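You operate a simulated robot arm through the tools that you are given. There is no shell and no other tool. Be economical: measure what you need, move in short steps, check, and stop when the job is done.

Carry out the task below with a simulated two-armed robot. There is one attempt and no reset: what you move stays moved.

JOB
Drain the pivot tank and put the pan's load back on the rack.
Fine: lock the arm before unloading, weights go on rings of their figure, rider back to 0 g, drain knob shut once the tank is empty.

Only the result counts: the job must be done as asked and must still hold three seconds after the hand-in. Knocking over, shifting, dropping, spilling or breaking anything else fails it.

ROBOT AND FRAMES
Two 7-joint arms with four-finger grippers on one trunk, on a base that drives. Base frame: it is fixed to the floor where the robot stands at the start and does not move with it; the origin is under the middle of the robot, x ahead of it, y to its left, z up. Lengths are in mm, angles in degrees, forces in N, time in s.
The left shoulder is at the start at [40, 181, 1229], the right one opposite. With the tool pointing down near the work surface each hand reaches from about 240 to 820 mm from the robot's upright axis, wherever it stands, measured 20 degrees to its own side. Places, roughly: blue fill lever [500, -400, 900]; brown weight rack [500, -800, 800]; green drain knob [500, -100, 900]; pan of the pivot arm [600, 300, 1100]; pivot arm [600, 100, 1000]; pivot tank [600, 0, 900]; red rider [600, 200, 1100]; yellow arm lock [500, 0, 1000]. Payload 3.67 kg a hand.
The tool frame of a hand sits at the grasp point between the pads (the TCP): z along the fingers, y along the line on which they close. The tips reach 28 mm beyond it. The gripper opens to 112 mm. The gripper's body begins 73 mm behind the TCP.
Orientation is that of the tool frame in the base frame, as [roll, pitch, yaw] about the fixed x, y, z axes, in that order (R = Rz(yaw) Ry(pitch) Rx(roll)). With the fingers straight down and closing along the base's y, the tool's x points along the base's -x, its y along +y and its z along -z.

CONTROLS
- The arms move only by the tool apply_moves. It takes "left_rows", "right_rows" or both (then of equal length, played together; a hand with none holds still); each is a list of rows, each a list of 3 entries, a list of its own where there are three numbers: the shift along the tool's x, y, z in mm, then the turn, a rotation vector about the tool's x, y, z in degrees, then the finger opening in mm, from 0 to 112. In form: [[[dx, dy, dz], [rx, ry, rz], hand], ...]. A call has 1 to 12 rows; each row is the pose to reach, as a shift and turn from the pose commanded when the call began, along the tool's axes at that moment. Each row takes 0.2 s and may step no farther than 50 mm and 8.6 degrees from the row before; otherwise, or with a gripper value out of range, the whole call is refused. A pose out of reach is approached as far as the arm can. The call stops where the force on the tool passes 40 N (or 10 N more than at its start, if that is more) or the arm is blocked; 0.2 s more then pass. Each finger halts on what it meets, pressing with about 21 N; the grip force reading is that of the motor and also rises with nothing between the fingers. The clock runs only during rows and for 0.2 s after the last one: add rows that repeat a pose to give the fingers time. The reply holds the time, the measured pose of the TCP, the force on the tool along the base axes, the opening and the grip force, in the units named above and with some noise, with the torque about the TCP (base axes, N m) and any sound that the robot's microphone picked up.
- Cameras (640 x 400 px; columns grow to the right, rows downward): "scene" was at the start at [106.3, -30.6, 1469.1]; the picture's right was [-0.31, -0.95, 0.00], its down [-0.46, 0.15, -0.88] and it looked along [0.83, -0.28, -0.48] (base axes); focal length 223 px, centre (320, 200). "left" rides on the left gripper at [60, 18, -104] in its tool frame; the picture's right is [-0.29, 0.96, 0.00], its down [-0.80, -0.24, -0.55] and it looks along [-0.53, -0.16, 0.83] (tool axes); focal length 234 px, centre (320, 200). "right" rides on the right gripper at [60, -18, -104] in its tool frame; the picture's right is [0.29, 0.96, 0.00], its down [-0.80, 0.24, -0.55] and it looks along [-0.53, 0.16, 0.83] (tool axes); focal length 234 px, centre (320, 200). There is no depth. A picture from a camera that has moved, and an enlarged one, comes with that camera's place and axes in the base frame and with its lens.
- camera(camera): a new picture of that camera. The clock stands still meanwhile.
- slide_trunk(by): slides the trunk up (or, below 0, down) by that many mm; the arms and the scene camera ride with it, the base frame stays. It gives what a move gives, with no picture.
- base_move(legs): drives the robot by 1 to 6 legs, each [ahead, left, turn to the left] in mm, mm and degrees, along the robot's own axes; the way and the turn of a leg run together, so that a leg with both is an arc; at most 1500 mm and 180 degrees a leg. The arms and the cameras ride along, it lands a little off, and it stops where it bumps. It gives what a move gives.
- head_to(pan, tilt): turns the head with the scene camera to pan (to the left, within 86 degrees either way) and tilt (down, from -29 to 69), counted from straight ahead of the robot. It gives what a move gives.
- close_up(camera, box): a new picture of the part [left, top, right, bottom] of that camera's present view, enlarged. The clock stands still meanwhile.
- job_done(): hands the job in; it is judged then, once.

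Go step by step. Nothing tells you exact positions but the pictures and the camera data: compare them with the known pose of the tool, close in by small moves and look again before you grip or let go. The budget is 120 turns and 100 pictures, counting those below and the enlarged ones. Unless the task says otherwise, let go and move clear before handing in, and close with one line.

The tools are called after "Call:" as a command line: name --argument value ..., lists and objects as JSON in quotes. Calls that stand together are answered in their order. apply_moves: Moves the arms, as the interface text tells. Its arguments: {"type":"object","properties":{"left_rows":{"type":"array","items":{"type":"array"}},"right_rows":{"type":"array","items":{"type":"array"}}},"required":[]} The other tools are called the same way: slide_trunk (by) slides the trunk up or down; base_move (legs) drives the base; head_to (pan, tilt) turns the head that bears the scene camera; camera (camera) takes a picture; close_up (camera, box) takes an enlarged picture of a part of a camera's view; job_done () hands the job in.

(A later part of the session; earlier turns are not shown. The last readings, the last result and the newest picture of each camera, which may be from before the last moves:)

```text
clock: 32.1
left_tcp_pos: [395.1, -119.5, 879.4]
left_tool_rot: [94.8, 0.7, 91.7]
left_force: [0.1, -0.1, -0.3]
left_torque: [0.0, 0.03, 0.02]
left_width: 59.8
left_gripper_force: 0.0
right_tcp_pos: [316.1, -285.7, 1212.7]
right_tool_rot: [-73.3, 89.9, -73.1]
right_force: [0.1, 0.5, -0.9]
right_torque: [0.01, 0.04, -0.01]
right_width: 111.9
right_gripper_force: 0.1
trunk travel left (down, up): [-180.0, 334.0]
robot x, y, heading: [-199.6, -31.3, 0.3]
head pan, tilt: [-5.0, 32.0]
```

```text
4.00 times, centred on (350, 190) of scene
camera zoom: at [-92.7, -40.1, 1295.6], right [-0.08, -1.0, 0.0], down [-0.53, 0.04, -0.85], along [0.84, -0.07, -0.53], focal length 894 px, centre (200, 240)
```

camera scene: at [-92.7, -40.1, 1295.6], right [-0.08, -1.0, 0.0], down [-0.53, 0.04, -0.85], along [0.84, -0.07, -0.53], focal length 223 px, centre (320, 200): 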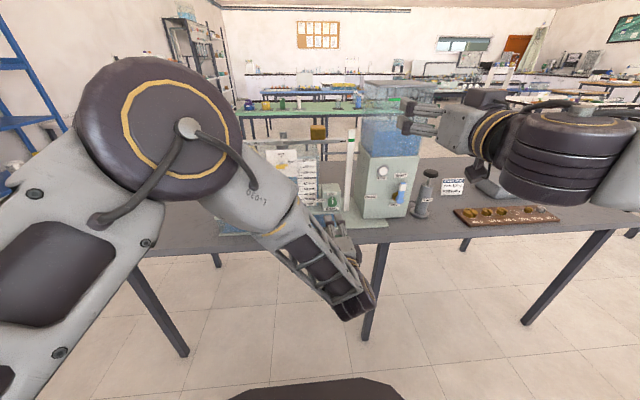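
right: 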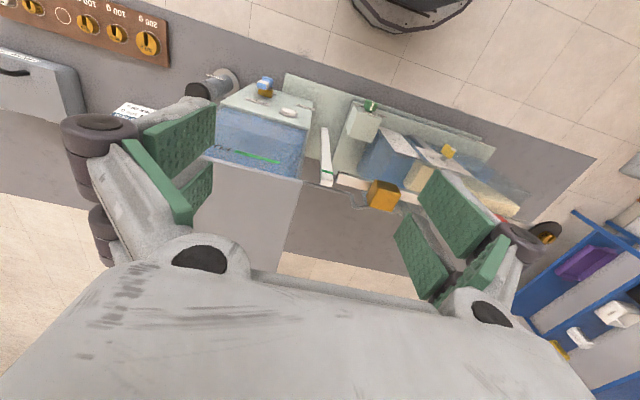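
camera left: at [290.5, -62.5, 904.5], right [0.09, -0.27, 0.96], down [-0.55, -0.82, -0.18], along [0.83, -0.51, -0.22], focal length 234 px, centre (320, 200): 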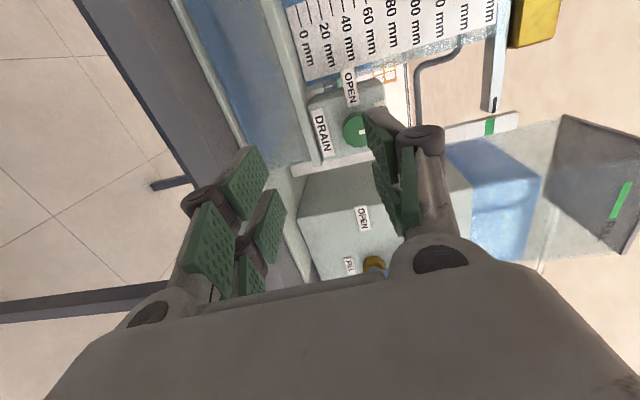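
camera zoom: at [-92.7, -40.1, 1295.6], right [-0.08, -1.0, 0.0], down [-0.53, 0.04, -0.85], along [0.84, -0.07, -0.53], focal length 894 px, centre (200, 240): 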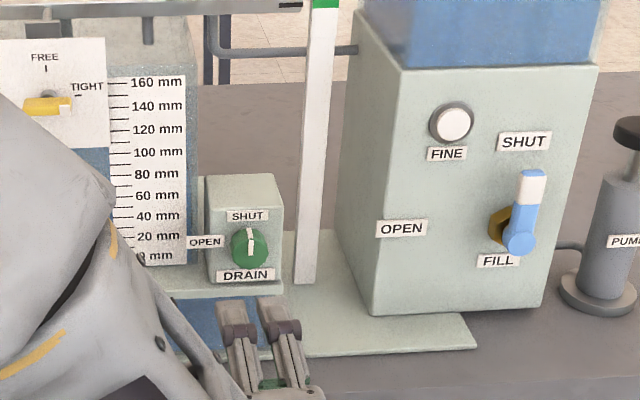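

The knob is a cylinder of about 33 mm, with its centre near (515, −133, 904). I'll straighten the hand and align it in front.

Call:
apply_moves --left_rows '[[[-8, 14, 22], [-2.4, -0.8, 0], 60], [[-15, 28.7, 42], [-4.8, -1.7, 0], 60], [[-15, 28.7, 42], [-4.8, -1.7, 0], 60]]'

Call:
close_up --camera "left" --box '[200, 40, 440, 190]'

Call:
close_up --camera "scene" --box '[280, 140, 420, 240]'

```text
clock: 32.9
left_tcp_pos: [448.2, -121.2, 913.0]
left_tool_rot: [89.8, 2.4, 91.4]
left_force: [-0.5, -0.2, -0.7]
left_torque: [0.01, 0.02, 0.04]
left_width: 59.8
left_gripper_force: 0.1
right_tcp_pos: [315.8, -284.6, 1212.3]
right_tool_rot: [-77.6, 89.9, -77.4]
right_force: [-0.7, 0.0, -0.1]
right_torque: [0.0, 0.03, 0.0]
right_width: 112.1
right_gripper_force: 0.0
trunk travel left (down, up): [-180.0, 334.0]
robot x, y, heading: [-201.1, -32.1, -0.0]
head pan, tilt: [-5.0, 32.0]
```

```text
2.67 times, centred on (320, 115) of left
camera zoom: at [342.3, -63.6, 927.8], right [0.0, -0.25, 0.97], down [-0.53, -0.82, -0.21], along [0.85, -0.52, -0.14], focal length 624 px, centre (320, 427)
```

zoom: 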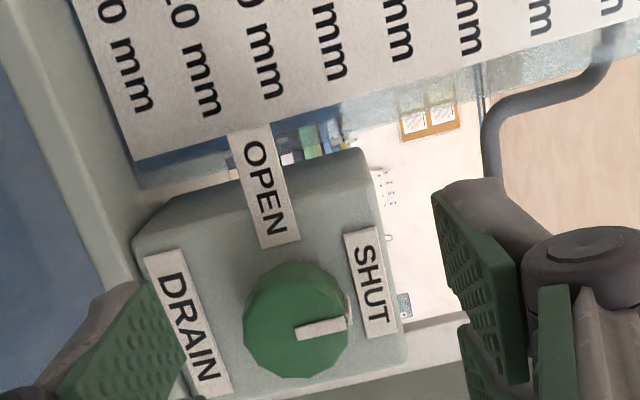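

```text
4.00 times, centred on (350, 190) of scene
camera zoom: at [-92.7, -40.4, 1295.6], right [-0.09, -1.0, 0.0], down [-0.53, 0.05, -0.85], along [0.84, -0.07, -0.53], focal length 894 px, centre (200, 240)
```

zoom: 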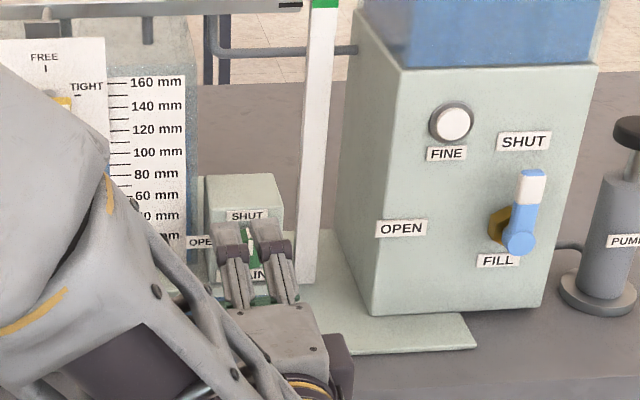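

Call:
apply_moves --left_rows '[[[-13, -11.5, 0], [0, 0, 0], 60], [[-13, -11.5, 20], [0, 0, 0], 56], [[-13, -11.5, 32], [0, 0, 0], 56], [[-13, -11.5, 40], [0, 0, 0], 56]]'

Call:
close_up --camera "left" --box '[200, 40, 440, 190]'

```text
clock: 33.9
left_tcp_pos: [481.2, -143.4, 892.7]
left_tool_rot: [90.0, 0.8, 90.2]
left_force: [0.5, -0.9, -0.7]
left_torque: [0.01, 0.03, 0.0]
left_width: 56.0
left_gripper_force: 0.0
right_tcp_pos: [316.4, -285.3, 1212.0]
right_tool_rot: [-87.7, 89.9, -87.4]
right_force: [0.0, 0.2, -0.1]
right_torque: [-0.01, 0.02, 0.02]
right_width: 111.9
right_gripper_force: 0.1
trunk travel left (down, up): [-180.0, 334.0]
robot x, y, heading: [-201.4, -30.2, -0.1]
head pan, tilt: [-5.0, 32.0]
```

```text
2.67 times, centred on (320, 115) of left
camera zoom: at [376.1, -84.0, 908.7], right [0.0, -0.27, 0.96], down [-0.55, -0.8, -0.23], along [0.83, -0.53, -0.15], focal length 624 px, centre (320, 427)
```

zoom: 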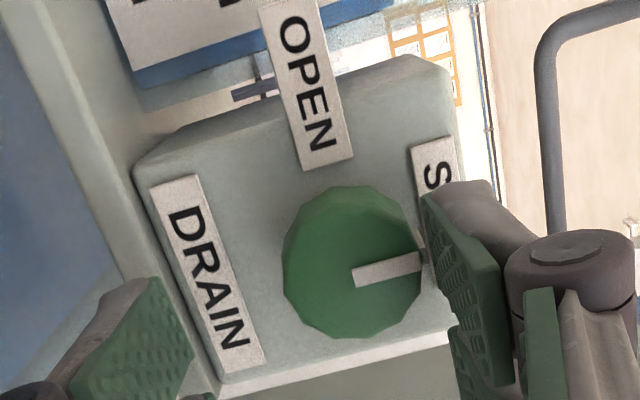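

Call:
apply_moves --left_rows '[[[13, 10.5, 0], [0, 0, 0], 56], [[13, 10.5, 0], [0, 0, 0], 56], [[13, 10.5, 8], [0, 0, 0], 56], [[13, 10.5, 14], [0, 0, 0], 56], [[13, 10.5, 14], [0, 0, 0], 56]]'

Call:
close_up --camera "left" --box '[200, 40, 440, 190]'

```text
clock: 35.1
left_tcp_pos: [493.8, -134.6, 904.2]
left_tool_rot: [89.7, 0.7, 90.0]
left_force: [0.5, 0.3, -0.2]
left_torque: [-0.01, 0.0, 0.02]
left_width: 56.0
left_gripper_force: 0.1
right_tcp_pos: [316.7, -285.0, 1212.8]
right_tool_rot: [-83.7, 89.9, -83.5]
right_force: [0.0, -0.1, 0.2]
right_torque: [0.02, 0.03, 0.05]
right_width: 112.0
right_gripper_force: 0.1
trunk travel left (down, up): [-180.0, 334.0]
robot x, y, heading: [-201.9, -30.5, 0.1]
head pan, tilt: [-5.0, 32.0]
```

```text
2.67 times, centred on (320, 115) of left
camera zoom: at [388.2, -73.8, 920.3], right [0.0, -0.28, 0.96], down [-0.55, -0.8, -0.23], along [0.83, -0.53, -0.15], focal length 624 px, centre (320, 427)
```

zoom: 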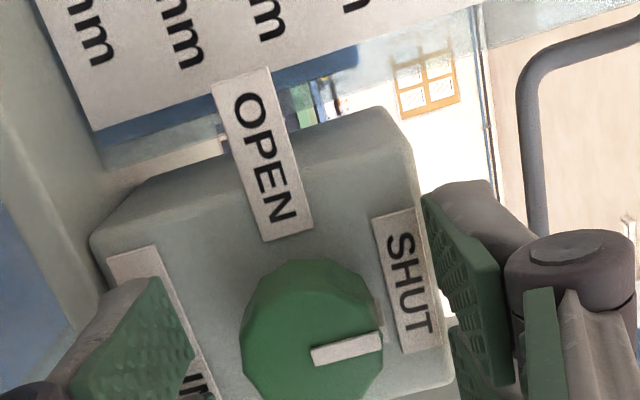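

Call:
apply_moves --left_rows '[[[4, 0, 3], [0, 0, 0], 56], [[4, 0, 6], [0, 0, 0], 50], [[4, 0, 6], [0, 0, 0], 36], [[4, 0, 6], [0, 0, 0], 20], [[4, 0, 6], [0, 0, 0], 20], [[4, 0, 6], [0, 0, 0], 20]]'

Call:
close_up --camera "left" --box '[200, 40, 440, 190]'

```text
clock: 36.5
left_tcp_pos: [499.6, -130.0, 903.5]
left_tool_rot: [89.8, 0.7, 89.9]
left_force: [0.4, -0.4, -0.4]
left_torque: [0.0, 0.05, -0.12]
left_width: 27.4
left_gripper_force: 45.5
right_tcp_pos: [316.4, -284.9, 1211.6]
right_tool_rot: [-84.8, 89.8, -84.5]
right_force: [0.8, -0.3, -0.2]
right_torque: [0.02, 0.03, -0.01]
right_width: 112.0
right_gripper_force: 0.1
trunk travel left (down, up): [-180.0, 334.0]
robot x, y, heading: [-200.1, -26.0, 0.1]
head pan, tilt: [-5.0, 32.0]
```

```text
2.67 times, centred on (320, 115) of left
camera zoom: at [394.1, -70.1, 919.7], right [0.0, -0.28, 0.96], down [-0.55, -0.8, -0.23], along [0.83, -0.53, -0.15], focal length 624 px, centre (320, 427)
```

zoom: 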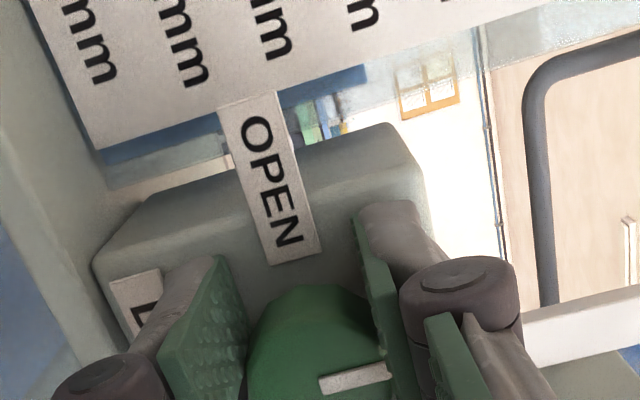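

The knob is gripped cleanly. Turning it 90° counter-clockwise to OPEN.

Call:
apply_moves --left_rows '[[[0, 0, 0], [0, 0, -8.2], 20], [[0, 0, 0], [0, 0, -16.4], 20], [[0, 0, 0], [0, 0, -24.6], 20], [[0, 0, 0], [0, 0, -32.8], 20], [[0, 0, 0], [0, 0, -41], 20], [[0, 0, 0], [0, 0, -49.2], 20], [[0, 0, 0], [0, 0, -57.4], 20], [[0, 0, 0], [0, 0, -65.6], 20], [[0, 0, 0], [0, 0, -73.8], 20], [[0, 0, 0], [0, 0, -82], 20], [[0, 0, 0], [0, 0, -90], 20], [[0, 0, 0], [0, 0, -90], 20]]'

Call:
close_up --camera "left" --box '[200, 40, 440, 190]'

Call:
camera --camera "scene"

```text
clock: 39.1
left_tcp_pos: [500.0, -129.1, 903.3]
left_tool_rot: [-78.2, 89.3, -78.4]
left_force: [-13.6, 2.4, -6.6]
left_torque: [0.41, 0.19, 0.0]
left_width: 27.1
left_gripper_force: 44.8
right_tcp_pos: [315.2, -285.0, 1212.3]
right_tool_rot: [-63.7, 89.9, -63.4]
right_force: [0.5, -0.4, 0.0]
right_torque: [-0.02, 0.0, -0.01]
right_width: 112.0
right_gripper_force: 0.2
trunk travel left (down, up): [-180.0, 334.0]
robot x, y, heading: [-198.7, -35.2, 0.2]
head pan, tilt: [-5.0, 32.0]
```

```text
2.67 times, centred on (320, 115) of left
camera zoom: at [394.3, -112.6, 842.6], right [0.0, 0.96, 0.27], down [-0.56, -0.23, 0.8], along [0.83, -0.15, 0.54], focal length 624 px, centre (320, 427)
```

zoom: 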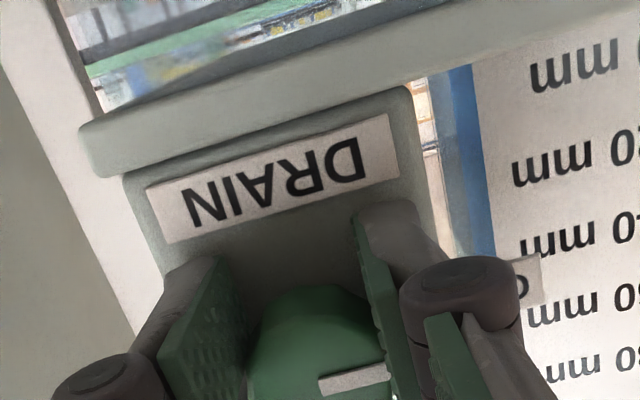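

```text
60 pictures are left
camera scene: at [-93.5, -40.1, 1295.6], right [-0.09, -1.0, 0.0], down [-0.53, 0.04, -0.85], along [0.85, -0.07, -0.53], focal length 223 px, centre (320, 200)
```

scene: 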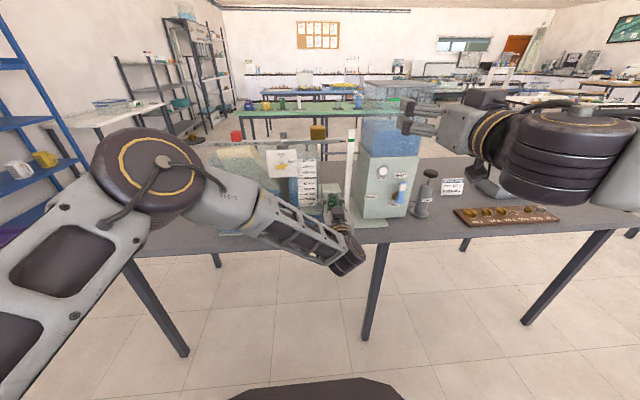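

The knob is at OPEN. Next I'll check how fast the tank drains.

Call:
close_up --camera "scene" --box '[210, 120, 370, 240]'

Call:
apply_moves --left_rows '[[[0, 0, 0], [0, 0, 0], 20], [[0, 0, 0], [0, 0, 0], 20], [[0, 0, 0], [0, 0, 0], 20], [[0, 0, 0], [0, 0, 0], 20], [[0, 0, 0], [0, 0, 0], 20], [[0, 0, 0], [0, 0, 0], 20], [[0, 0, 0], [0, 0, 0], 20], [[0, 0, 0], [0, 0, 0], 20], [[0, 0, 0], [0, 0, 0], 20], [[0, 0, 0], [0, 0, 0], 20], [[0, 0, 0], [0, 0, 0], 20], [[0, 0, 0], [0, 0, 0], 20]]'

Call:
close_up --camera "scene" --box '[210, 120, 370, 240]'

```text
3.33 times, centred on (290, 180) of scene
camera zoom: at [-93.5, -40.1, 1295.6], right [-0.09, -1.0, 0.0], down [-0.53, 0.04, -0.85], along [0.85, -0.07, -0.53], focal length 745 px, centre (420, 267)
```

zoom: 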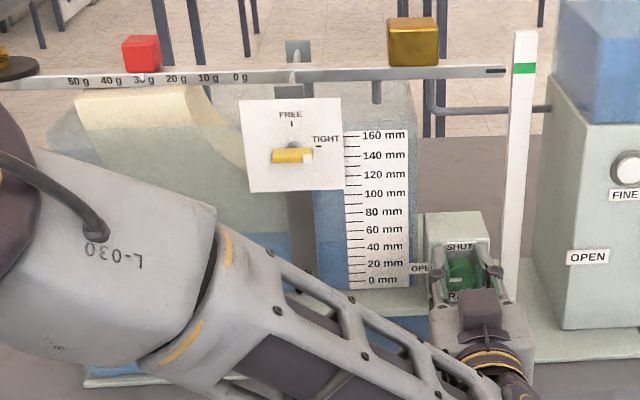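

```text
clock: 41.7
left_tcp_pos: [499.3, -130.0, 904.0]
left_tool_rot: [-78.5, 89.1, -78.6]
left_force: [-17.1, 4.9, -11.0]
left_torque: [0.09, 0.37, 0.09]
left_width: 27.3
left_gripper_force: 44.8
right_tcp_pos: [315.0, -284.4, 1214.2]
right_tool_rot: [-65.1, 89.9, -64.8]
right_force: [-0.8, 0.0, 0.2]
right_torque: [-0.03, 0.02, -0.02]
right_width: 112.0
right_gripper_force: 0.0
trunk travel left (down, up): [-180.0, 334.0]
robot x, y, heading: [-202.3, -29.3, -0.1]
head pan, tilt: [-5.0, 32.0]
```

```text
3.33 times, centred on (290, 180) of scene
camera zoom: at [-93.4, -40.0, 1295.6], right [-0.08, -1.0, 0.0], down [-0.53, 0.04, -0.85], along [0.85, -0.07, -0.53], focal length 745 px, centre (420, 267)
```

zoom: 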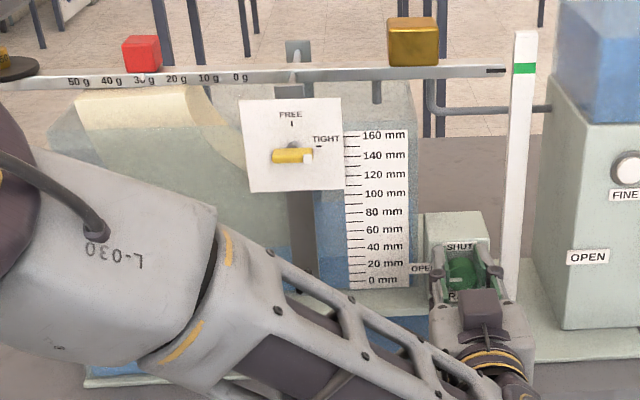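

It's draining quickly. I'll keep holding the knob and wait.

Call:
apply_moves --left_rows '[[[0, 0, 0], [0, 0, 0], 20], [[0, 0, 0], [0, 0, 0], 20], [[0, 0, 0], [0, 0, 0], 20], [[0, 0, 0], [0, 0, 0], 20], [[0, 0, 0], [0, 0, 0], 20], [[0, 0, 0], [0, 0, 0], 20], [[0, 0, 0], [0, 0, 0], 20], [[0, 0, 0], [0, 0, 0], 20], [[0, 0, 0], [0, 0, 0], 20], [[0, 0, 0], [0, 0, 0], 20], [[0, 0, 0], [0, 0, 0], 20], [[0, 0, 0], [0, 0, 0], 20]]'

Call:
apply_moves --left_rows '[[[0, 0, 0], [0, 0, 0], 20], [[0, 0, 0], [0, 0, 0], 20], [[0, 0, 0], [0, 0, 0], 20], [[0, 0, 0], [0, 0, 0], 20], [[0, 0, 0], [0, 0, 0], 20], [[0, 0, 0], [0, 0, 0], 20], [[0, 0, 0], [0, 0, 0], 20], [[0, 0, 0], [0, 0, 0], 20], [[0, 0, 0], [0, 0, 0], 20], [[0, 0, 0], [0, 0, 0], 20], [[0, 0, 0], [0, 0, 0], 20], [[0, 0, 0], [0, 0, 0], 20]]'

Call:
camera --camera "left"

Call:
close_up --camera "scene" --box '[210, 120, 370, 240]'

```text
clock: 44.3
left_tcp_pos: [500.2, -130.9, 903.6]
left_tool_rot: [-78.3, 89.2, -78.5]
left_force: [-19.9, 3.7, -13.4]
left_torque: [0.03, 0.32, 0.13]
left_width: 27.1
left_gripper_force: 44.8
right_tcp_pos: [315.4, -284.1, 1213.0]
right_tool_rot: [-66.2, 89.9, -66.0]
right_force: [-0.1, 0.2, -0.2]
right_torque: [0.02, -0.04, 0.03]
right_width: 112.0
right_gripper_force: 0.1
trunk travel left (down, up): [-180.0, 334.0]
robot x, y, heading: [-202.1, -32.6, 0.3]
head pan, tilt: [-5.0, 32.0]
```

```text
clock: 46.9
left_tcp_pos: [500.4, -130.1, 904.1]
left_tool_rot: [-78.3, 89.2, -78.5]
left_force: [-19.4, 4.5, -14.4]
left_torque: [0.02, 0.37, 0.11]
left_width: 27.1
left_gripper_force: 45.2
right_tcp_pos: [314.6, -285.1, 1213.4]
right_tool_rot: [-67.4, 89.9, -67.3]
right_force: [-0.9, 0.4, 0.4]
right_torque: [0.0, -0.03, -0.02]
right_width: 112.4
right_gripper_force: 0.1
trunk travel left (down, up): [-180.0, 334.0]
robot x, y, heading: [-201.0, -33.0, -0.1]
head pan, tilt: [-5.0, 32.0]
```

```text
57 pictures are left
camera left: at [394.4, -112.6, 842.6], right [0.0, 0.96, 0.28], down [-0.56, -0.23, 0.8], along [0.83, -0.15, 0.53], focal length 234 px, centre (320, 200)
```

left: 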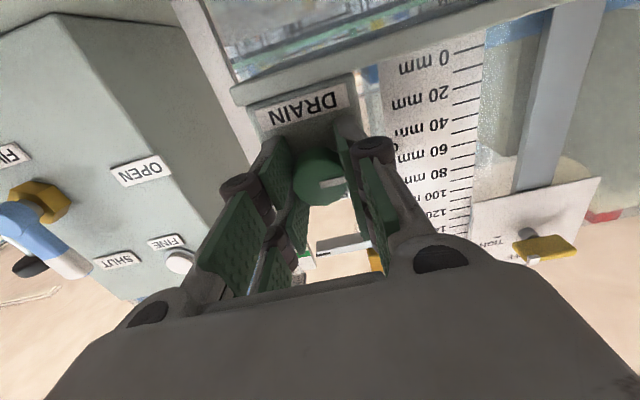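

```text
3.33 times, centred on (290, 180) of scene
camera zoom: at [-93.3, -40.0, 1295.6], right [-0.08, -1.0, 0.0], down [-0.53, 0.04, -0.85], along [0.85, -0.07, -0.53], focal length 745 px, centre (420, 267)
```

zoom: 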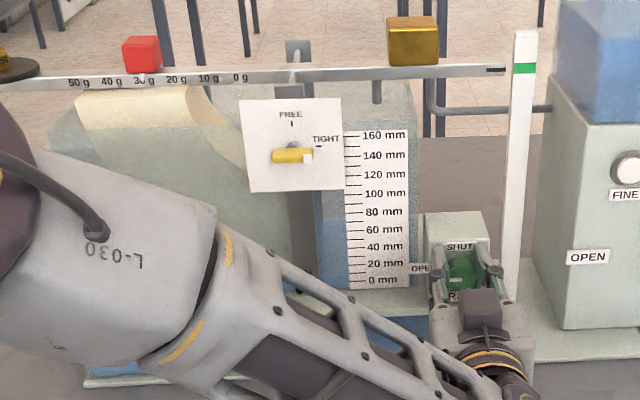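

Call:
close_up --camera "left" --box '[380, 0, 640, 162]'

Call:
apply_moves --left_rows '[[[0, 0, 0], [0, 0, 0], 20], [[0, 0, 0], [0, 0, 0], 20], [[0, 0, 0], [0, 0, 0], 20], [[0, 0, 0], [0, 0, 0], 20], [[0, 0, 0], [0, 0, 0], 20], [[0, 0, 0], [0, 0, 0], 20], [[0, 0, 0], [0, 0, 0], 20], [[0, 0, 0], [0, 0, 0], 20], [[0, 0, 0], [0, 0, 0], 20], [[0, 0, 0], [0, 0, 0], 20], [[0, 0, 0], [0, 0, 0], 20], [[0, 0, 0], [0, 0, 0], 20]]'

Call:
close_up --camera "left" --box '[380, 0, 640, 162]'

```text
2.46 times, centred on (510, 81) of left
camera zoom: at [394.4, -112.6, 842.6], right [0.0, 0.96, 0.28], down [-0.56, -0.23, 0.8], along [0.83, -0.15, 0.53], focal length 576 px, centre (-148, 493)
```

zoom: 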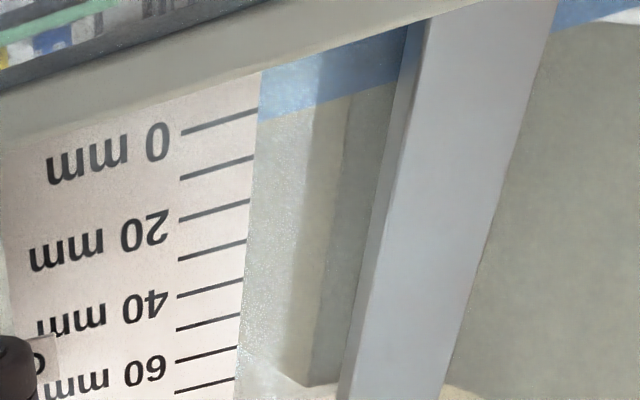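

```text
clock: 49.5
left_tcp_pos: [500.4, -130.7, 904.6]
left_tool_rot: [-78.4, 89.2, -78.4]
left_force: [-19.7, 5.8, -13.4]
left_torque: [0.03, 0.44, 0.1]
left_width: 27.1
left_gripper_force: 45.1
right_tcp_pos: [316.0, -284.1, 1212.5]
right_tool_rot: [-68.4, 89.9, -68.2]
right_force: [0.5, 0.5, -0.2]
right_torque: [-0.05, 0.04, -0.04]
right_width: 112.1
right_gripper_force: 0.2
trunk travel left (down, up): [-180.0, 334.0]
robot x, y, heading: [-203.2, -30.3, -0.1]
head pan, tilt: [-5.0, 32.0]
```

```text
2.46 times, centred on (510, 81) of left
camera zoom: at [394.5, -112.6, 842.6], right [0.0, 0.96, 0.28], down [-0.56, -0.23, 0.8], along [0.83, -0.15, 0.53], focal length 576 px, centre (-148, 493)
```

zoom: 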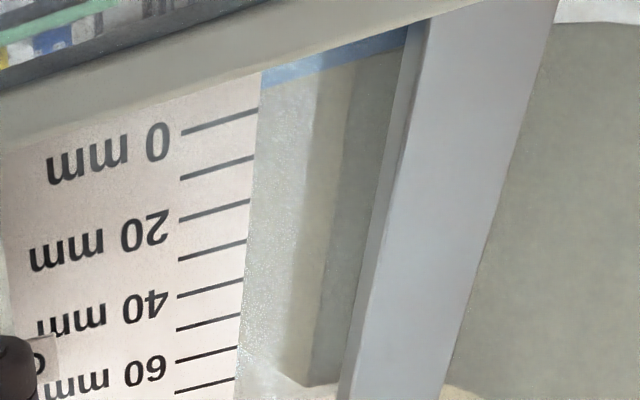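

Nearly empty; about 10 mm fell in the last 2.6 s. I'll wait two more rounds.

Call:
apply_moves --left_rows '[[[0, 0, 0], [0, 0, 0], 20], [[0, 0, 0], [0, 0, 0], 20], [[0, 0, 0], [0, 0, 0], 20], [[0, 0, 0], [0, 0, 0], 20], [[0, 0, 0], [0, 0, 0], 20], [[0, 0, 0], [0, 0, 0], 20], [[0, 0, 0], [0, 0, 0], 20], [[0, 0, 0], [0, 0, 0], 20], [[0, 0, 0], [0, 0, 0], 20], [[0, 0, 0], [0, 0, 0], 20], [[0, 0, 0], [0, 0, 0], 20], [[0, 0, 0], [0, 0, 0], 20]]'

Call:
apply_moves --left_rows '[[[0, 0, 0], [0, 0, 0], 20], [[0, 0, 0], [0, 0, 0], 20], [[0, 0, 0], [0, 0, 0], 20], [[0, 0, 0], [0, 0, 0], 20], [[0, 0, 0], [0, 0, 0], 20], [[0, 0, 0], [0, 0, 0], 20], [[0, 0, 0], [0, 0, 0], 20], [[0, 0, 0], [0, 0, 0], 20], [[0, 0, 0], [0, 0, 0], 20], [[0, 0, 0], [0, 0, 0], 20], [[0, 0, 0], [0, 0, 0], 20], [[0, 0, 0], [0, 0, 0], 20]]'

Call:
apply_moves --left_rows '[[[0, 0, 0], [0, 0, 0], 20], [[0, 0, 0], [0, 0, 0], 20], [[0, 0, 0], [0, 0, 0], 20], [[0, 0, 0], [0, 0, 0], 20], [[0, 0, 0], [0, 0, 0], 20], [[0, 0, 0], [0, 0, 0], 20], [[0, 0, 0], [0, 0, 0], 20], [[0, 0, 0], [0, 0, 0], 20], [[0, 0, 0], [0, 0, 0], 20], [[0, 0, 0], [0, 0, 0], 20], [[0, 0, 0], [0, 0, 0], 20], [[0, 0, 0], [0, 0, 0], 20]]'

Call:
close_up --camera "left" --box '[380, 0, 640, 162]'

Call:
close_up --camera "scene" --box '[210, 120, 370, 240]'

```text
clock: 52.1
left_tcp_pos: [499.6, -128.9, 903.7]
left_tool_rot: [-78.3, 89.1, -78.4]
left_force: [-17.9, 4.3, -12.8]
left_torque: [0.05, 0.4, 0.08]
left_width: 26.9
left_gripper_force: 45.2
right_tcp_pos: [314.5, -284.5, 1213.6]
right_tool_rot: [-69.0, 89.9, -68.7]
right_force: [0.3, -0.2, -0.2]
right_torque: [0.02, 0.02, -0.05]
right_width: 111.7
right_gripper_force: 0.0
trunk travel left (down, up): [-180.0, 334.0]
robot x, y, heading: [-198.6, -32.0, 0.3]
head pan, tilt: [-5.0, 32.0]
```

```text
clock: 54.7
left_tcp_pos: [500.4, -130.5, 903.8]
left_tool_rot: [-78.4, 89.2, -78.4]
left_force: [-18.8, 5.0, -13.4]
left_torque: [0.03, 0.32, 0.08]
left_width: 27.1
left_gripper_force: 45.5
right_tcp_pos: [315.6, -284.7, 1213.6]
right_tool_rot: [-69.3, 89.9, -69.3]
right_force: [0.0, -0.6, -0.2]
right_torque: [0.03, -0.01, 0.04]
right_width: 111.9
right_gripper_force: 0.1
trunk travel left (down, up): [-180.0, 334.0]
robot x, y, heading: [-198.9, -34.6, -0.2]
head pan, tilt: [-5.0, 32.0]
```

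```text
clock: 57.3
left_tcp_pos: [499.9, -128.8, 903.4]
left_tool_rot: [-78.3, 89.2, -78.4]
left_force: [-16.6, 4.5, -13.6]
left_torque: [0.05, 0.33, 0.07]
left_width: 27.3
left_gripper_force: 44.5
right_tcp_pos: [315.2, -285.2, 1213.9]
right_tool_rot: [109.8, 90.0, 109.9]
right_force: [0.0, -0.3, 0.0]
right_torque: [0.01, 0.01, -0.03]
right_width: 111.7
right_gripper_force: 0.0
trunk travel left (down, up): [-180.0, 334.0]
robot x, y, heading: [-199.2, -27.6, 0.1]
head pan, tilt: [-5.0, 32.0]
```

```text
2.46 times, centred on (510, 81) of left
camera zoom: at [394.6, -112.6, 842.6], right [0.0, 0.96, 0.28], down [-0.56, -0.23, 0.8], along [0.83, -0.15, 0.53], focal length 576 px, centre (-148, 493)
```

zoom: 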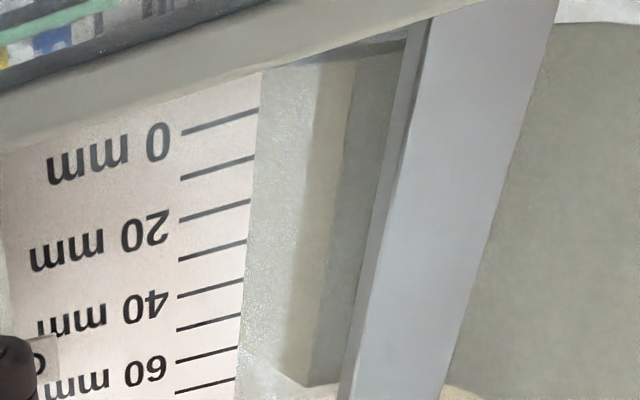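

```text
3.33 times, centred on (290, 180) of scene
camera zoom: at [-93.1, -40.1, 1295.6], right [-0.08, -1.0, 0.0], down [-0.53, 0.04, -0.85], along [0.85, -0.07, -0.53], focal length 745 px, centre (420, 267)
```

zoom: 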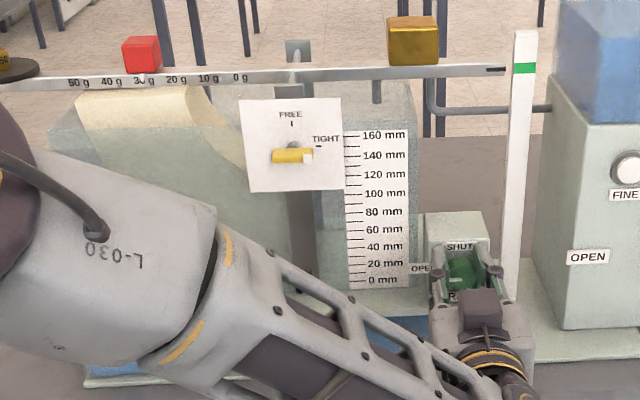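

The tank looks empty. I'll allow a few more seconds for the hidden floor, then turn the knob back to SHUT.

Call:
apply_moves --left_rows '[[[0, 0, 0], [0, 0, 0], 20], [[0, 0, 0], [0, 0, 0], 20], [[0, 0, 0], [0, 0, 0], 20], [[0, 0, 0], [0, 0, 0], 20], [[0, 0, 0], [0, 0, 0], 20], [[0, 0, 0], [0, 0, 0], 20], [[0, 0, 0], [0, 0, 0], 20], [[0, 0, 0], [0, 0, 0], 20], [[0, 0, 0], [0, 0, 0], 20], [[0, 0, 0], [0, 0, 0], 20], [[0, 0, 0], [0, 0, 0], 20], [[0, 0, 0], [0, 0, 0], 20]]'

Call:
apply_moves --left_rows '[[[0, 0, 0], [0, 0, 0], 20], [[0, 0, 0], [0, 0, 0], 20], [[0, 0, 0], [0, 0, 0], 20], [[0, 0, 0], [0, 0, 0], 20], [[0, 0, 0], [0, 0, 0], 20], [[0, 0, 0], [0, 0, 0], 20], [[0, 0, 0], [0, 0, 0], 20], [[0, 0, 0], [0, 0, 0], 20], [[0, 0, 0], [0, 0, 0], 20], [[0, 0, 0], [0, 0, 0], 20], [[0, 0, 0], [0, 0, 0], 20], [[0, 0, 0], [0, 0, 0], 20]]'

Call:
apply_moves --left_rows '[[[0, 0, 0], [0, 0, 8.2], 20], [[0, 0, 0], [0, 0, 16.4], 20], [[0, 0, 0], [0, 0, 24.6], 20], [[0, 0, 0], [0, 0, 32.8], 20], [[0, 0, 0], [0, 0, 41], 20], [[0, 0, 0], [0, 0, 49.2], 20], [[0, 0, 0], [0, 0, 57.4], 20], [[0, 0, 0], [0, 0, 65.6], 20], [[0, 0, 0], [0, 0, 73.8], 20], [[0, 0, 0], [0, 0, 82], 20], [[0, 0, 0], [0, 0, 90.3], 20], [[0, 0, 0], [0, 0, 90.3], 20]]'

Call:
close_up --camera "left" --box '[200, 40, 440, 190]'

```text
clock: 59.9
left_tcp_pos: [499.7, -129.6, 904.9]
left_tool_rot: [-78.2, 89.2, -78.2]
left_force: [-16.2, 4.4, -13.0]
left_torque: [0.04, 0.29, 0.0]
left_width: 27.0
left_gripper_force: 45.2
right_tcp_pos: [315.3, -284.8, 1212.0]
right_tool_rot: [-72.9, 90.0, -72.7]
right_force: [-0.7, 0.3, 0.1]
right_torque: [0.0, 0.01, -0.02]
right_width: 112.3
right_gripper_force: 0.1
trunk travel left (down, up): [-180.0, 334.0]
robot x, y, heading: [-200.2, -32.4, 0.2]
head pan, tilt: [-5.0, 32.0]
```

```text
clock: 62.5
left_tcp_pos: [499.6, -129.8, 903.8]
left_tool_rot: [-78.1, 89.1, -78.1]
left_force: [-15.2, 2.6, -11.8]
left_torque: [0.06, 0.41, 0.21]
left_width: 27.1
left_gripper_force: 45.1
right_tcp_pos: [316.5, -284.4, 1212.2]
right_tool_rot: [-74.4, 89.8, -74.2]
right_force: [1.3, -0.3, -1.0]
right_torque: [-0.01, -0.02, 0.0]
right_width: 112.1
right_gripper_force: 0.1
trunk travel left (down, up): [-180.0, 334.0]
robot x, y, heading: [-202.1, -30.0, -0.1]
head pan, tilt: [-5.0, 32.0]
```

```text
clock: 65.1
left_tcp_pos: [501.2, -130.7, 904.6]
left_tool_rot: [89.9, 0.4, 89.8]
left_force: [-8.9, 0.9, -14.3]
left_torque: [-0.36, 0.43, -0.39]
left_width: 27.5
left_gripper_force: 45.2
right_tcp_pos: [316.6, -285.4, 1212.0]
right_tool_rot: [-97.8, 89.8, -97.6]
right_force: [-0.2, 0.4, 0.4]
right_torque: [-0.02, -0.01, -0.03]
right_width: 112.0
right_gripper_force: 0.0
trunk travel left (down, up): [-180.0, 334.0]
robot x, y, heading: [-199.7, -32.1, 0.3]
head pan, tilt: [-5.0, 32.0]
```

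```text
2.67 times, centred on (320, 115) of left
camera zoom: at [394.9, -70.1, 920.3], right [0.0, -0.28, 0.96], down [-0.56, -0.8, -0.24], along [0.83, -0.53, -0.15], focal length 624 px, centre (320, 427)
```

zoom: 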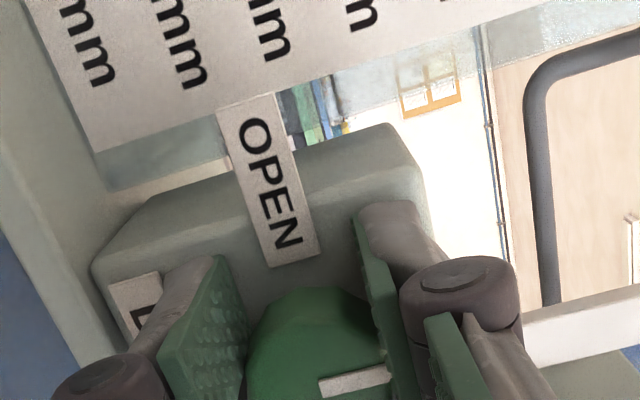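

The pointer is back at SHUT in the original pose. Releasing and backing off.

Call:
apply_moves --left_rows '[[[0, 0, 0], [0, 0, 0], 40], [[0, 0, 0], [0, 0, 0], 56], [[0, 0, -20], [0, 0, 0], 60], [[0, 0, -45], [0, 0, 0], 60], [[0, 0, -65], [0, 0, 0], 60]]'

Call:
close_up --camera "left" --box '[200, 0, 520, 200]'

```text
clock: 66.3
left_tcp_pos: [440.6, -114.8, 896.3]
left_tool_rot: [90.8, 1.0, 91.4]
left_force: [-0.3, -0.3, 0.4]
left_torque: [-0.02, 0.0, -0.03]
left_width: 60.0
left_gripper_force: 0.1
right_tcp_pos: [315.7, -284.6, 1214.0]
right_tool_rot: [-75.3, 89.9, -75.2]
right_force: [-0.5, -0.1, 0.2]
right_torque: [0.02, -0.04, 0.02]
right_width: 112.0
right_gripper_force: 0.1
trunk travel left (down, up): [-180.0, 334.0]
robot x, y, heading: [-201.6, -29.2, 0.2]
head pan, tilt: [-5.0, 32.0]
```

```text
2.00 times, centred on (360, 100) of left
camera zoom: at [334.2, -56.8, 913.4], right [0.02, -0.27, 0.96], down [-0.54, -0.81, -0.22], along [0.84, -0.51, -0.16], focal length 468 px, centre (240, 400)
```

zoom: 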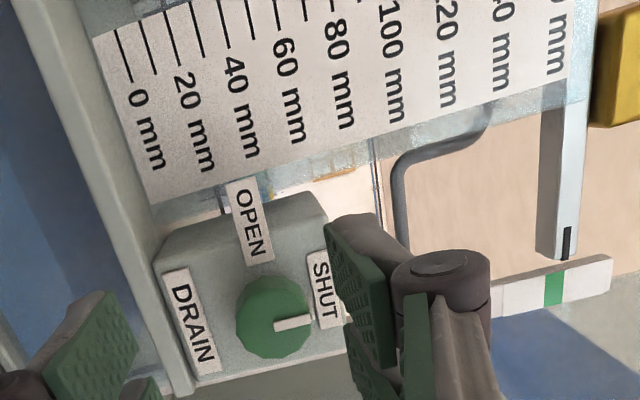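

The drain is shut. Next I'll raise the trunk and rotate the left hand back to pointing down for the pan and rider.

Call:
slide_trunk --by 220

Call:
apply_moves --left_rows '[[[0, 0, 0], [0, 0, -8.2], 60], [[0, 0, 0], [0, 0, -16.4], 60], [[0, 0, 0], [0, 0, -24.6], 60], [[0, 0, 0], [0, 0, -32.8], 60], [[0, 0, 0], [0, 0, -41], 60], [[0, 0, 0], [0, 0, -49.2], 60], [[0, 0, 0], [0, 0, -57.4], 60], [[0, 0, 0], [0, 0, -65.6], 60], [[0, 0, 0], [0, 0, -73.8], 60], [[0, 0, 0], [0, 0, -82], 60], [[0, 0, 0], [0, 0, -90], 60]]'

Call:
apply_moves --left_rows '[[[0, 0, 0], [0, 8.2, 0], 60], [[0, 0, 0], [0, 16.4, 0], 60], [[0, 0, 0], [0, 24.6, 0], 60], [[0, 0, 0], [0, 32.8, 0], 60], [[0, 0, 0], [0, 41, 0], 60], [[0, 0, 0], [0, 49.2, 0], 60], [[0, 0, 0], [0, 57.4, 0], 60], [[0, 0, 0], [0, 65.6, 0], 60], [[0, 0, 0], [0, 73.8, 0], 60], [[0, 0, 0], [0, 82, 0], 60], [[0, 0, 0], [0, 90, 0], 60]]'

```text
clock: 68.7
left_tcp_pos: [442.0, -116.2, 1122.8]
left_tool_rot: [90.3, 1.5, 91.4]
left_force: [0.0, 1.5, -0.2]
left_torque: [-0.02, 0.01, -0.02]
left_width: 59.9
left_gripper_force: 0.1
right_tcp_pos: [316.6, -285.8, 1430.9]
right_tool_rot: [-90.4, 89.8, -90.3]
right_force: [0.2, 0.2, 0.1]
right_torque: [0.0, 0.02, 0.01]
right_width: 111.9
right_gripper_force: 0.1
trunk travel left (down, up): [-400.0, 114.0]
robot x, y, heading: [-201.8, -29.8, 0.1]
head pan, tilt: [-5.0, 32.0]
```

```text
clock: 71.1
left_tcp_pos: [434.8, -128.1, 1122.7]
left_tool_rot: [-73.6, 89.4, -73.8]
left_force: [0.3, -0.1, 0.0]
left_torque: [0.02, 0.01, 0.02]
left_width: 60.3
left_gripper_force: 0.0
right_tcp_pos: [318.2, -284.9, 1432.5]
right_tool_rot: [-89.8, 89.9, -89.6]
right_force: [-0.5, 1.0, 0.5]
right_torque: [-0.02, 0.0, 0.0]
right_width: 112.0
right_gripper_force: 0.1
trunk travel left (down, up): [-400.0, 114.0]
robot x, y, heading: [-201.3, -28.2, 0.3]
head pan, tilt: [-5.0, 32.0]
```

```text
clock: 73.5
left_tcp_pos: [435.2, -129.7, 1120.6]
left_tool_rot: [-179.5, 0.0, 180.0]
left_force: [-0.2, 0.1, 0.2]
left_torque: [-0.02, 0.02, 0.02]
left_width: 59.8
left_gripper_force: 0.1
right_tcp_pos: [316.5, -285.4, 1430.6]
right_tool_rot: [-112.0, 89.9, -111.8]
right_force: [0.3, -0.3, 0.4]
right_torque: [-0.02, -0.01, 0.0]
right_width: 112.2
right_gripper_force: 0.1
trunk travel left (down, up): [-400.0, 114.0]
robot x, y, heading: [-205.1, -32.8, 0.3]
head pan, tilt: [-5.0, 32.0]
```

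Call:
apply_moves --left_rows '[[[0, 0, -45], [0, 0, 0], 80], [[0, 0, -90], [0, 0, 0], 80], [[0, 0, -130], [0, 0, 0], 80], [[0, 0, -165], [0, 0, 0], 80]]'

Call:
base_move --legs '[[0, 200, 0], [190, 0, 0]]'

Call:
head_to --pan 15 --tilt 32

Call:
camera --camera "left"

Call:
camera --camera "scene"

```text
clock: 74.5
left_tcp_pos: [433.6, -129.4, 1286.4]
left_tool_rot: [-179.5, 0.2, 179.9]
left_force: [-0.6, 0.0, -0.2]
left_torque: [0.03, 0.03, 0.02]
left_width: 80.1
left_gripper_force: 0.0
right_tcp_pos: [315.5, -286.5, 1431.5]
right_tool_rot: [-53.2, 89.8, -53.2]
right_force: [-0.6, 0.0, 0.1]
right_torque: [-0.01, -0.02, -0.01]
right_width: 112.1
right_gripper_force: 0.0
trunk travel left (down, up): [-400.0, 114.0]
robot x, y, heading: [-202.0, -27.8, 0.3]
head pan, tilt: [-5.0, 32.0]
```

```text
clock: 77.3
left_tcp_pos: [620.3, 68.7, 1288.0]
left_tool_rot: [-179.6, 0.3, 179.7]
left_force: [0.6, -0.3, 0.3]
left_torque: [0.03, -0.04, 0.0]
left_width: 80.0
left_gripper_force: 0.0
right_tcp_pos: [500.7, -88.2, 1432.5]
right_tool_rot: [-34.1, 89.8, -34.0]
right_force: [-0.9, 0.4, 0.2]
right_torque: [0.01, 0.01, -0.01]
right_width: 112.0
right_gripper_force: 0.1
trunk travel left (down, up): [-400.0, 114.0]
robot x, y, heading: [-15.9, 168.3, -0.1]
head pan, tilt: [-5.0, 32.0]
```

```text
clock: 78.1
left_tcp_pos: [623.4, 68.3, 1287.0]
left_tool_rot: [-179.6, 0.1, 179.7]
left_force: [0.9, -0.2, 0.5]
left_torque: [-0.01, -0.04, -0.02]
left_width: 80.1
left_gripper_force: 0.0
right_tcp_pos: [504.5, -87.0, 1432.0]
right_tool_rot: [-98.5, 89.9, -98.5]
right_force: [0.3, 0.6, 1.1]
right_torque: [0.0, -0.01, -0.01]
right_width: 112.0
right_gripper_force: 0.1
trunk travel left (down, up): [-400.0, 114.0]
robot x, y, heading: [-12.3, 166.1, 0.2]
head pan, tilt: [15.0, 32.0]
```

```text
49 pictures are left
camera left: at [561.7, 87.9, 1389.2], right [0.29, 0.96, -0.01], down [0.79, -0.24, 0.56], along [0.53, -0.17, -0.83], focal length 234 px, centre (320, 200)
```

left: 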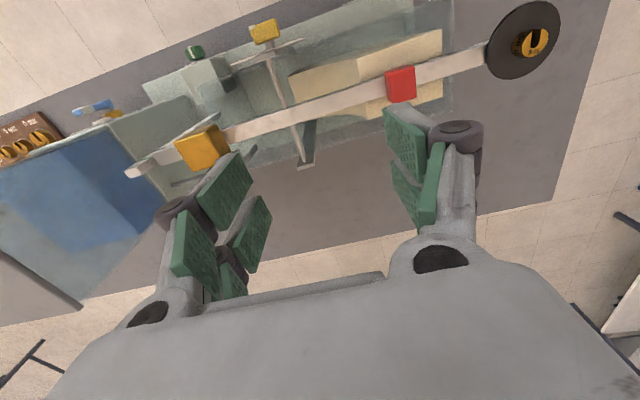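

```text
48 pictures are left
camera scene: at [94.2, 189.0, 1514.5], right [0.26, -0.97, 0.0], down [-0.51, -0.14, -0.85], along [0.82, 0.22, -0.53], focal length 223 px, centre (320, 200)
```

scene: 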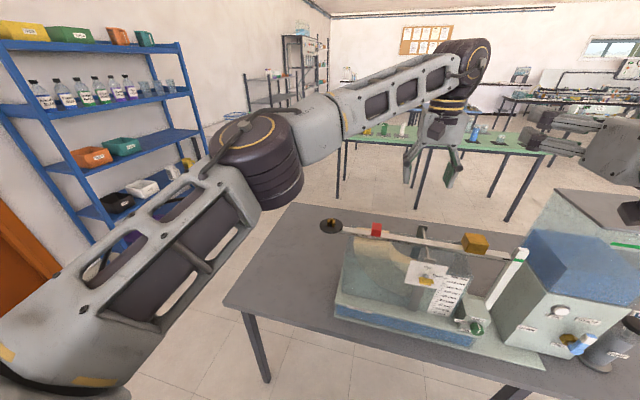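

Triangulation gives the pan weight at about (622, 296, 1085) and the rider at about (622, 159, 1102). Zooming in on both before gripping.

Call:
close_up --camera "left" --box '[220, 20, 460, 170]'

Call:
close_up --camera "left" --box '[470, 0, 580, 80]'

Call:
close_up --camera "scene" --box '[310, 200, 500, 320]'

```text
2.67 times, centred on (340, 95) of left
camera zoom: at [561.7, 87.9, 1389.2], right [0.29, 0.96, -0.01], down [0.79, -0.24, 0.56], along [0.53, -0.17, -0.83], focal length 624 px, centre (267, 480)
```

zoom: 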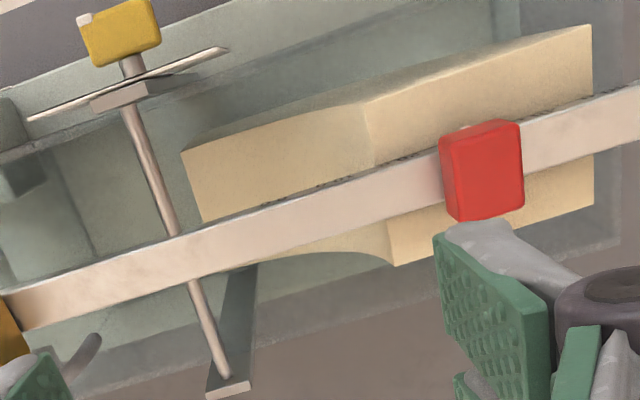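

```text
5.00 times, centred on (525, 40) of left
camera zoom: at [561.7, 87.9, 1389.2], right [0.29, 0.96, -0.01], down [0.79, -0.24, 0.56], along [0.53, -0.17, -0.83], focal length 1171 px, centre (-705, 1000)
```

zoom: 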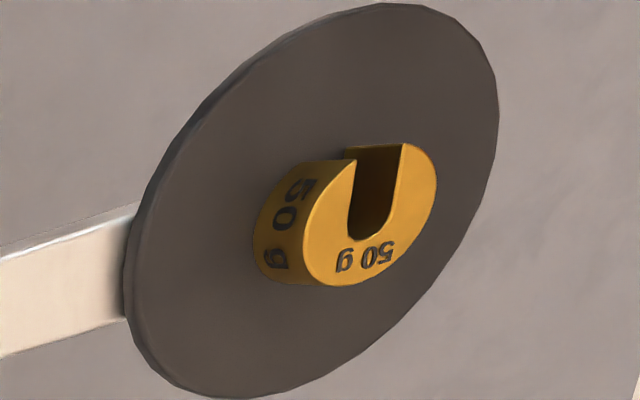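

```text
3.33 times, centred on (405, 260) of scene
camera zoom: at [94.2, 189.0, 1514.5], right [0.26, -0.97, 0.0], down [-0.51, -0.14, -0.85], along [0.82, 0.22, -0.53], focal length 745 px, centre (37, 0)
```

zoom: 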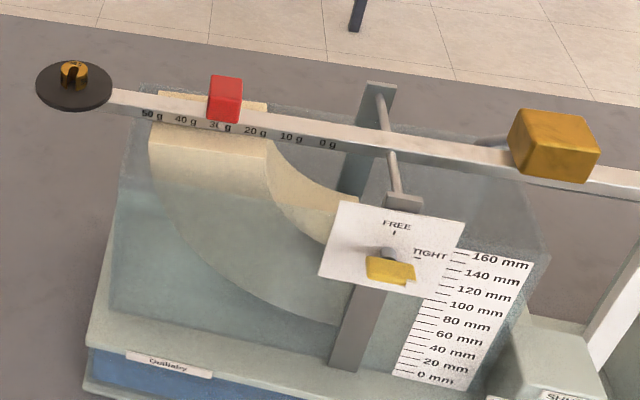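

The load is a single 50 g weight with its slot facing away. First the rider: I'll hover over it.

Call:
apply_moves --left_rows '[[[0, 45, 20], [0, 0, 0], 70], [[1, 91, 40], [0, 0, 0], 70], [[1, 91, 80], [0, 0, 0], 70], [[1, 91, 115], [0, 0, 0], 70], [[1, 91, 115], [0, 0, 0], 70]]'

Call:
camera --camera "left"

Call:
close_up --camera "scene" --box '[310, 170, 500, 290]'

```text
refused: row 2 steps farther than a row can; nothing moved
```

```text
44 pictures are left
camera left: at [561.7, 87.9, 1389.2], right [0.29, 0.96, -0.01], down [0.79, -0.24, 0.56], along [0.53, -0.17, -0.83], focal length 234 px, centre (320, 200)
```

left: 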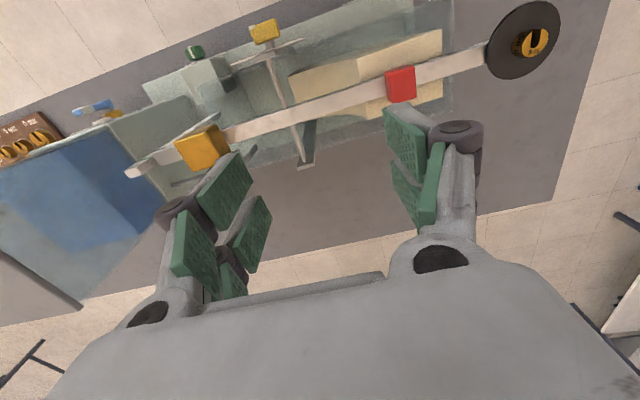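

```text
3.33 times, centred on (405, 230) of scene
camera zoom: at [94.2, 189.0, 1514.5], right [0.26, -0.97, 0.0], down [-0.51, -0.14, -0.85], along [0.82, 0.22, -0.53], focal length 745 px, centre (37, 100)
```

zoom: 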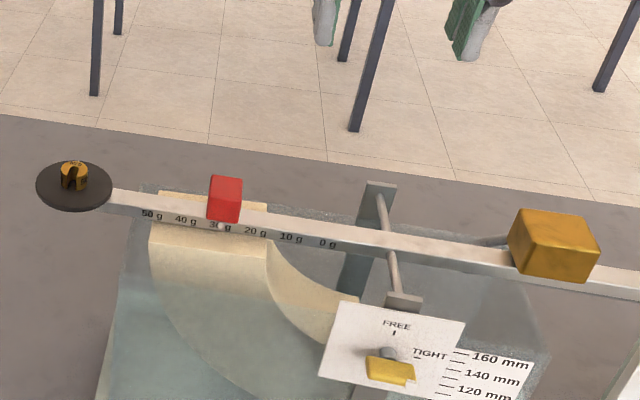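

Call:
apply_moves --left_rows '[[[0, 40, 20], [0, 0, 0], 70], [[1, 80, 40], [0, 0, 0], 70], [[1, 91, 75], [0, 0, 0], 70], [[1, 91, 115], [0, 0, 0], 70], [[1, 91, 115], [0, 0, 0], 70]]'

Call:
camera --camera "left"

Call:
close_up --camera "scene" --box '[310, 170, 500, 290]'

```text
clock: 79.3
left_tcp_pos: [620.3, 160.0, 1171.9]
left_tool_rot: [-179.5, 0.3, 179.8]
left_force: [-0.2, -0.6, 0.4]
left_torque: [0.02, 0.02, 0.01]
left_width: 70.2
left_gripper_force: 0.0
right_tcp_pos: [503.2, -88.3, 1432.0]
right_tool_rot: [-65.0, 89.9, -65.1]
right_force: [0.0, -0.6, 0.0]
right_torque: [0.01, 0.0, 0.0]
right_width: 112.1
right_gripper_force: 0.1
trunk travel left (down, up): [-400.0, 114.0]
robot x, y, heading: [-12.3, 171.4, 0.2]
head pan, tilt: [15.0, 32.0]
```

```text
42 pictures are left
camera left: at [558.7, 178.4, 1274.9], right [0.29, 0.96, -0.01], down [0.79, -0.24, 0.56], along [0.53, -0.17, -0.83], focal length 234 px, centre (320, 200)
```

left: 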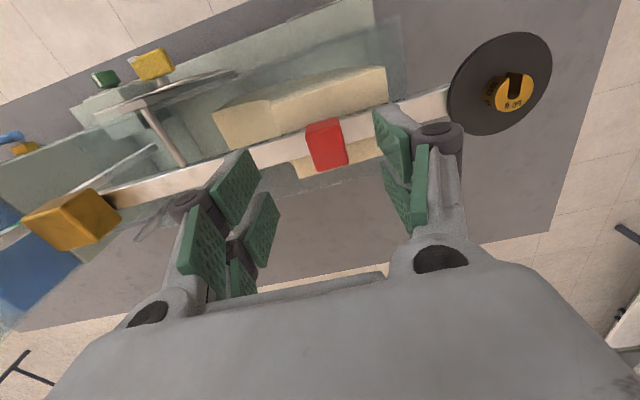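

```text
3.33 times, centred on (405, 230) of scene
camera zoom: at [92.4, 189.5, 1514.6], right [0.26, -0.97, 0.0], down [-0.51, -0.14, -0.85], along [0.82, 0.22, -0.53], focal length 745 px, centre (37, 100)
```

zoom: 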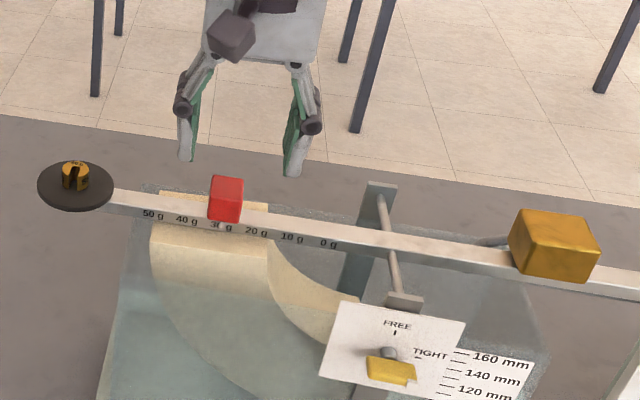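

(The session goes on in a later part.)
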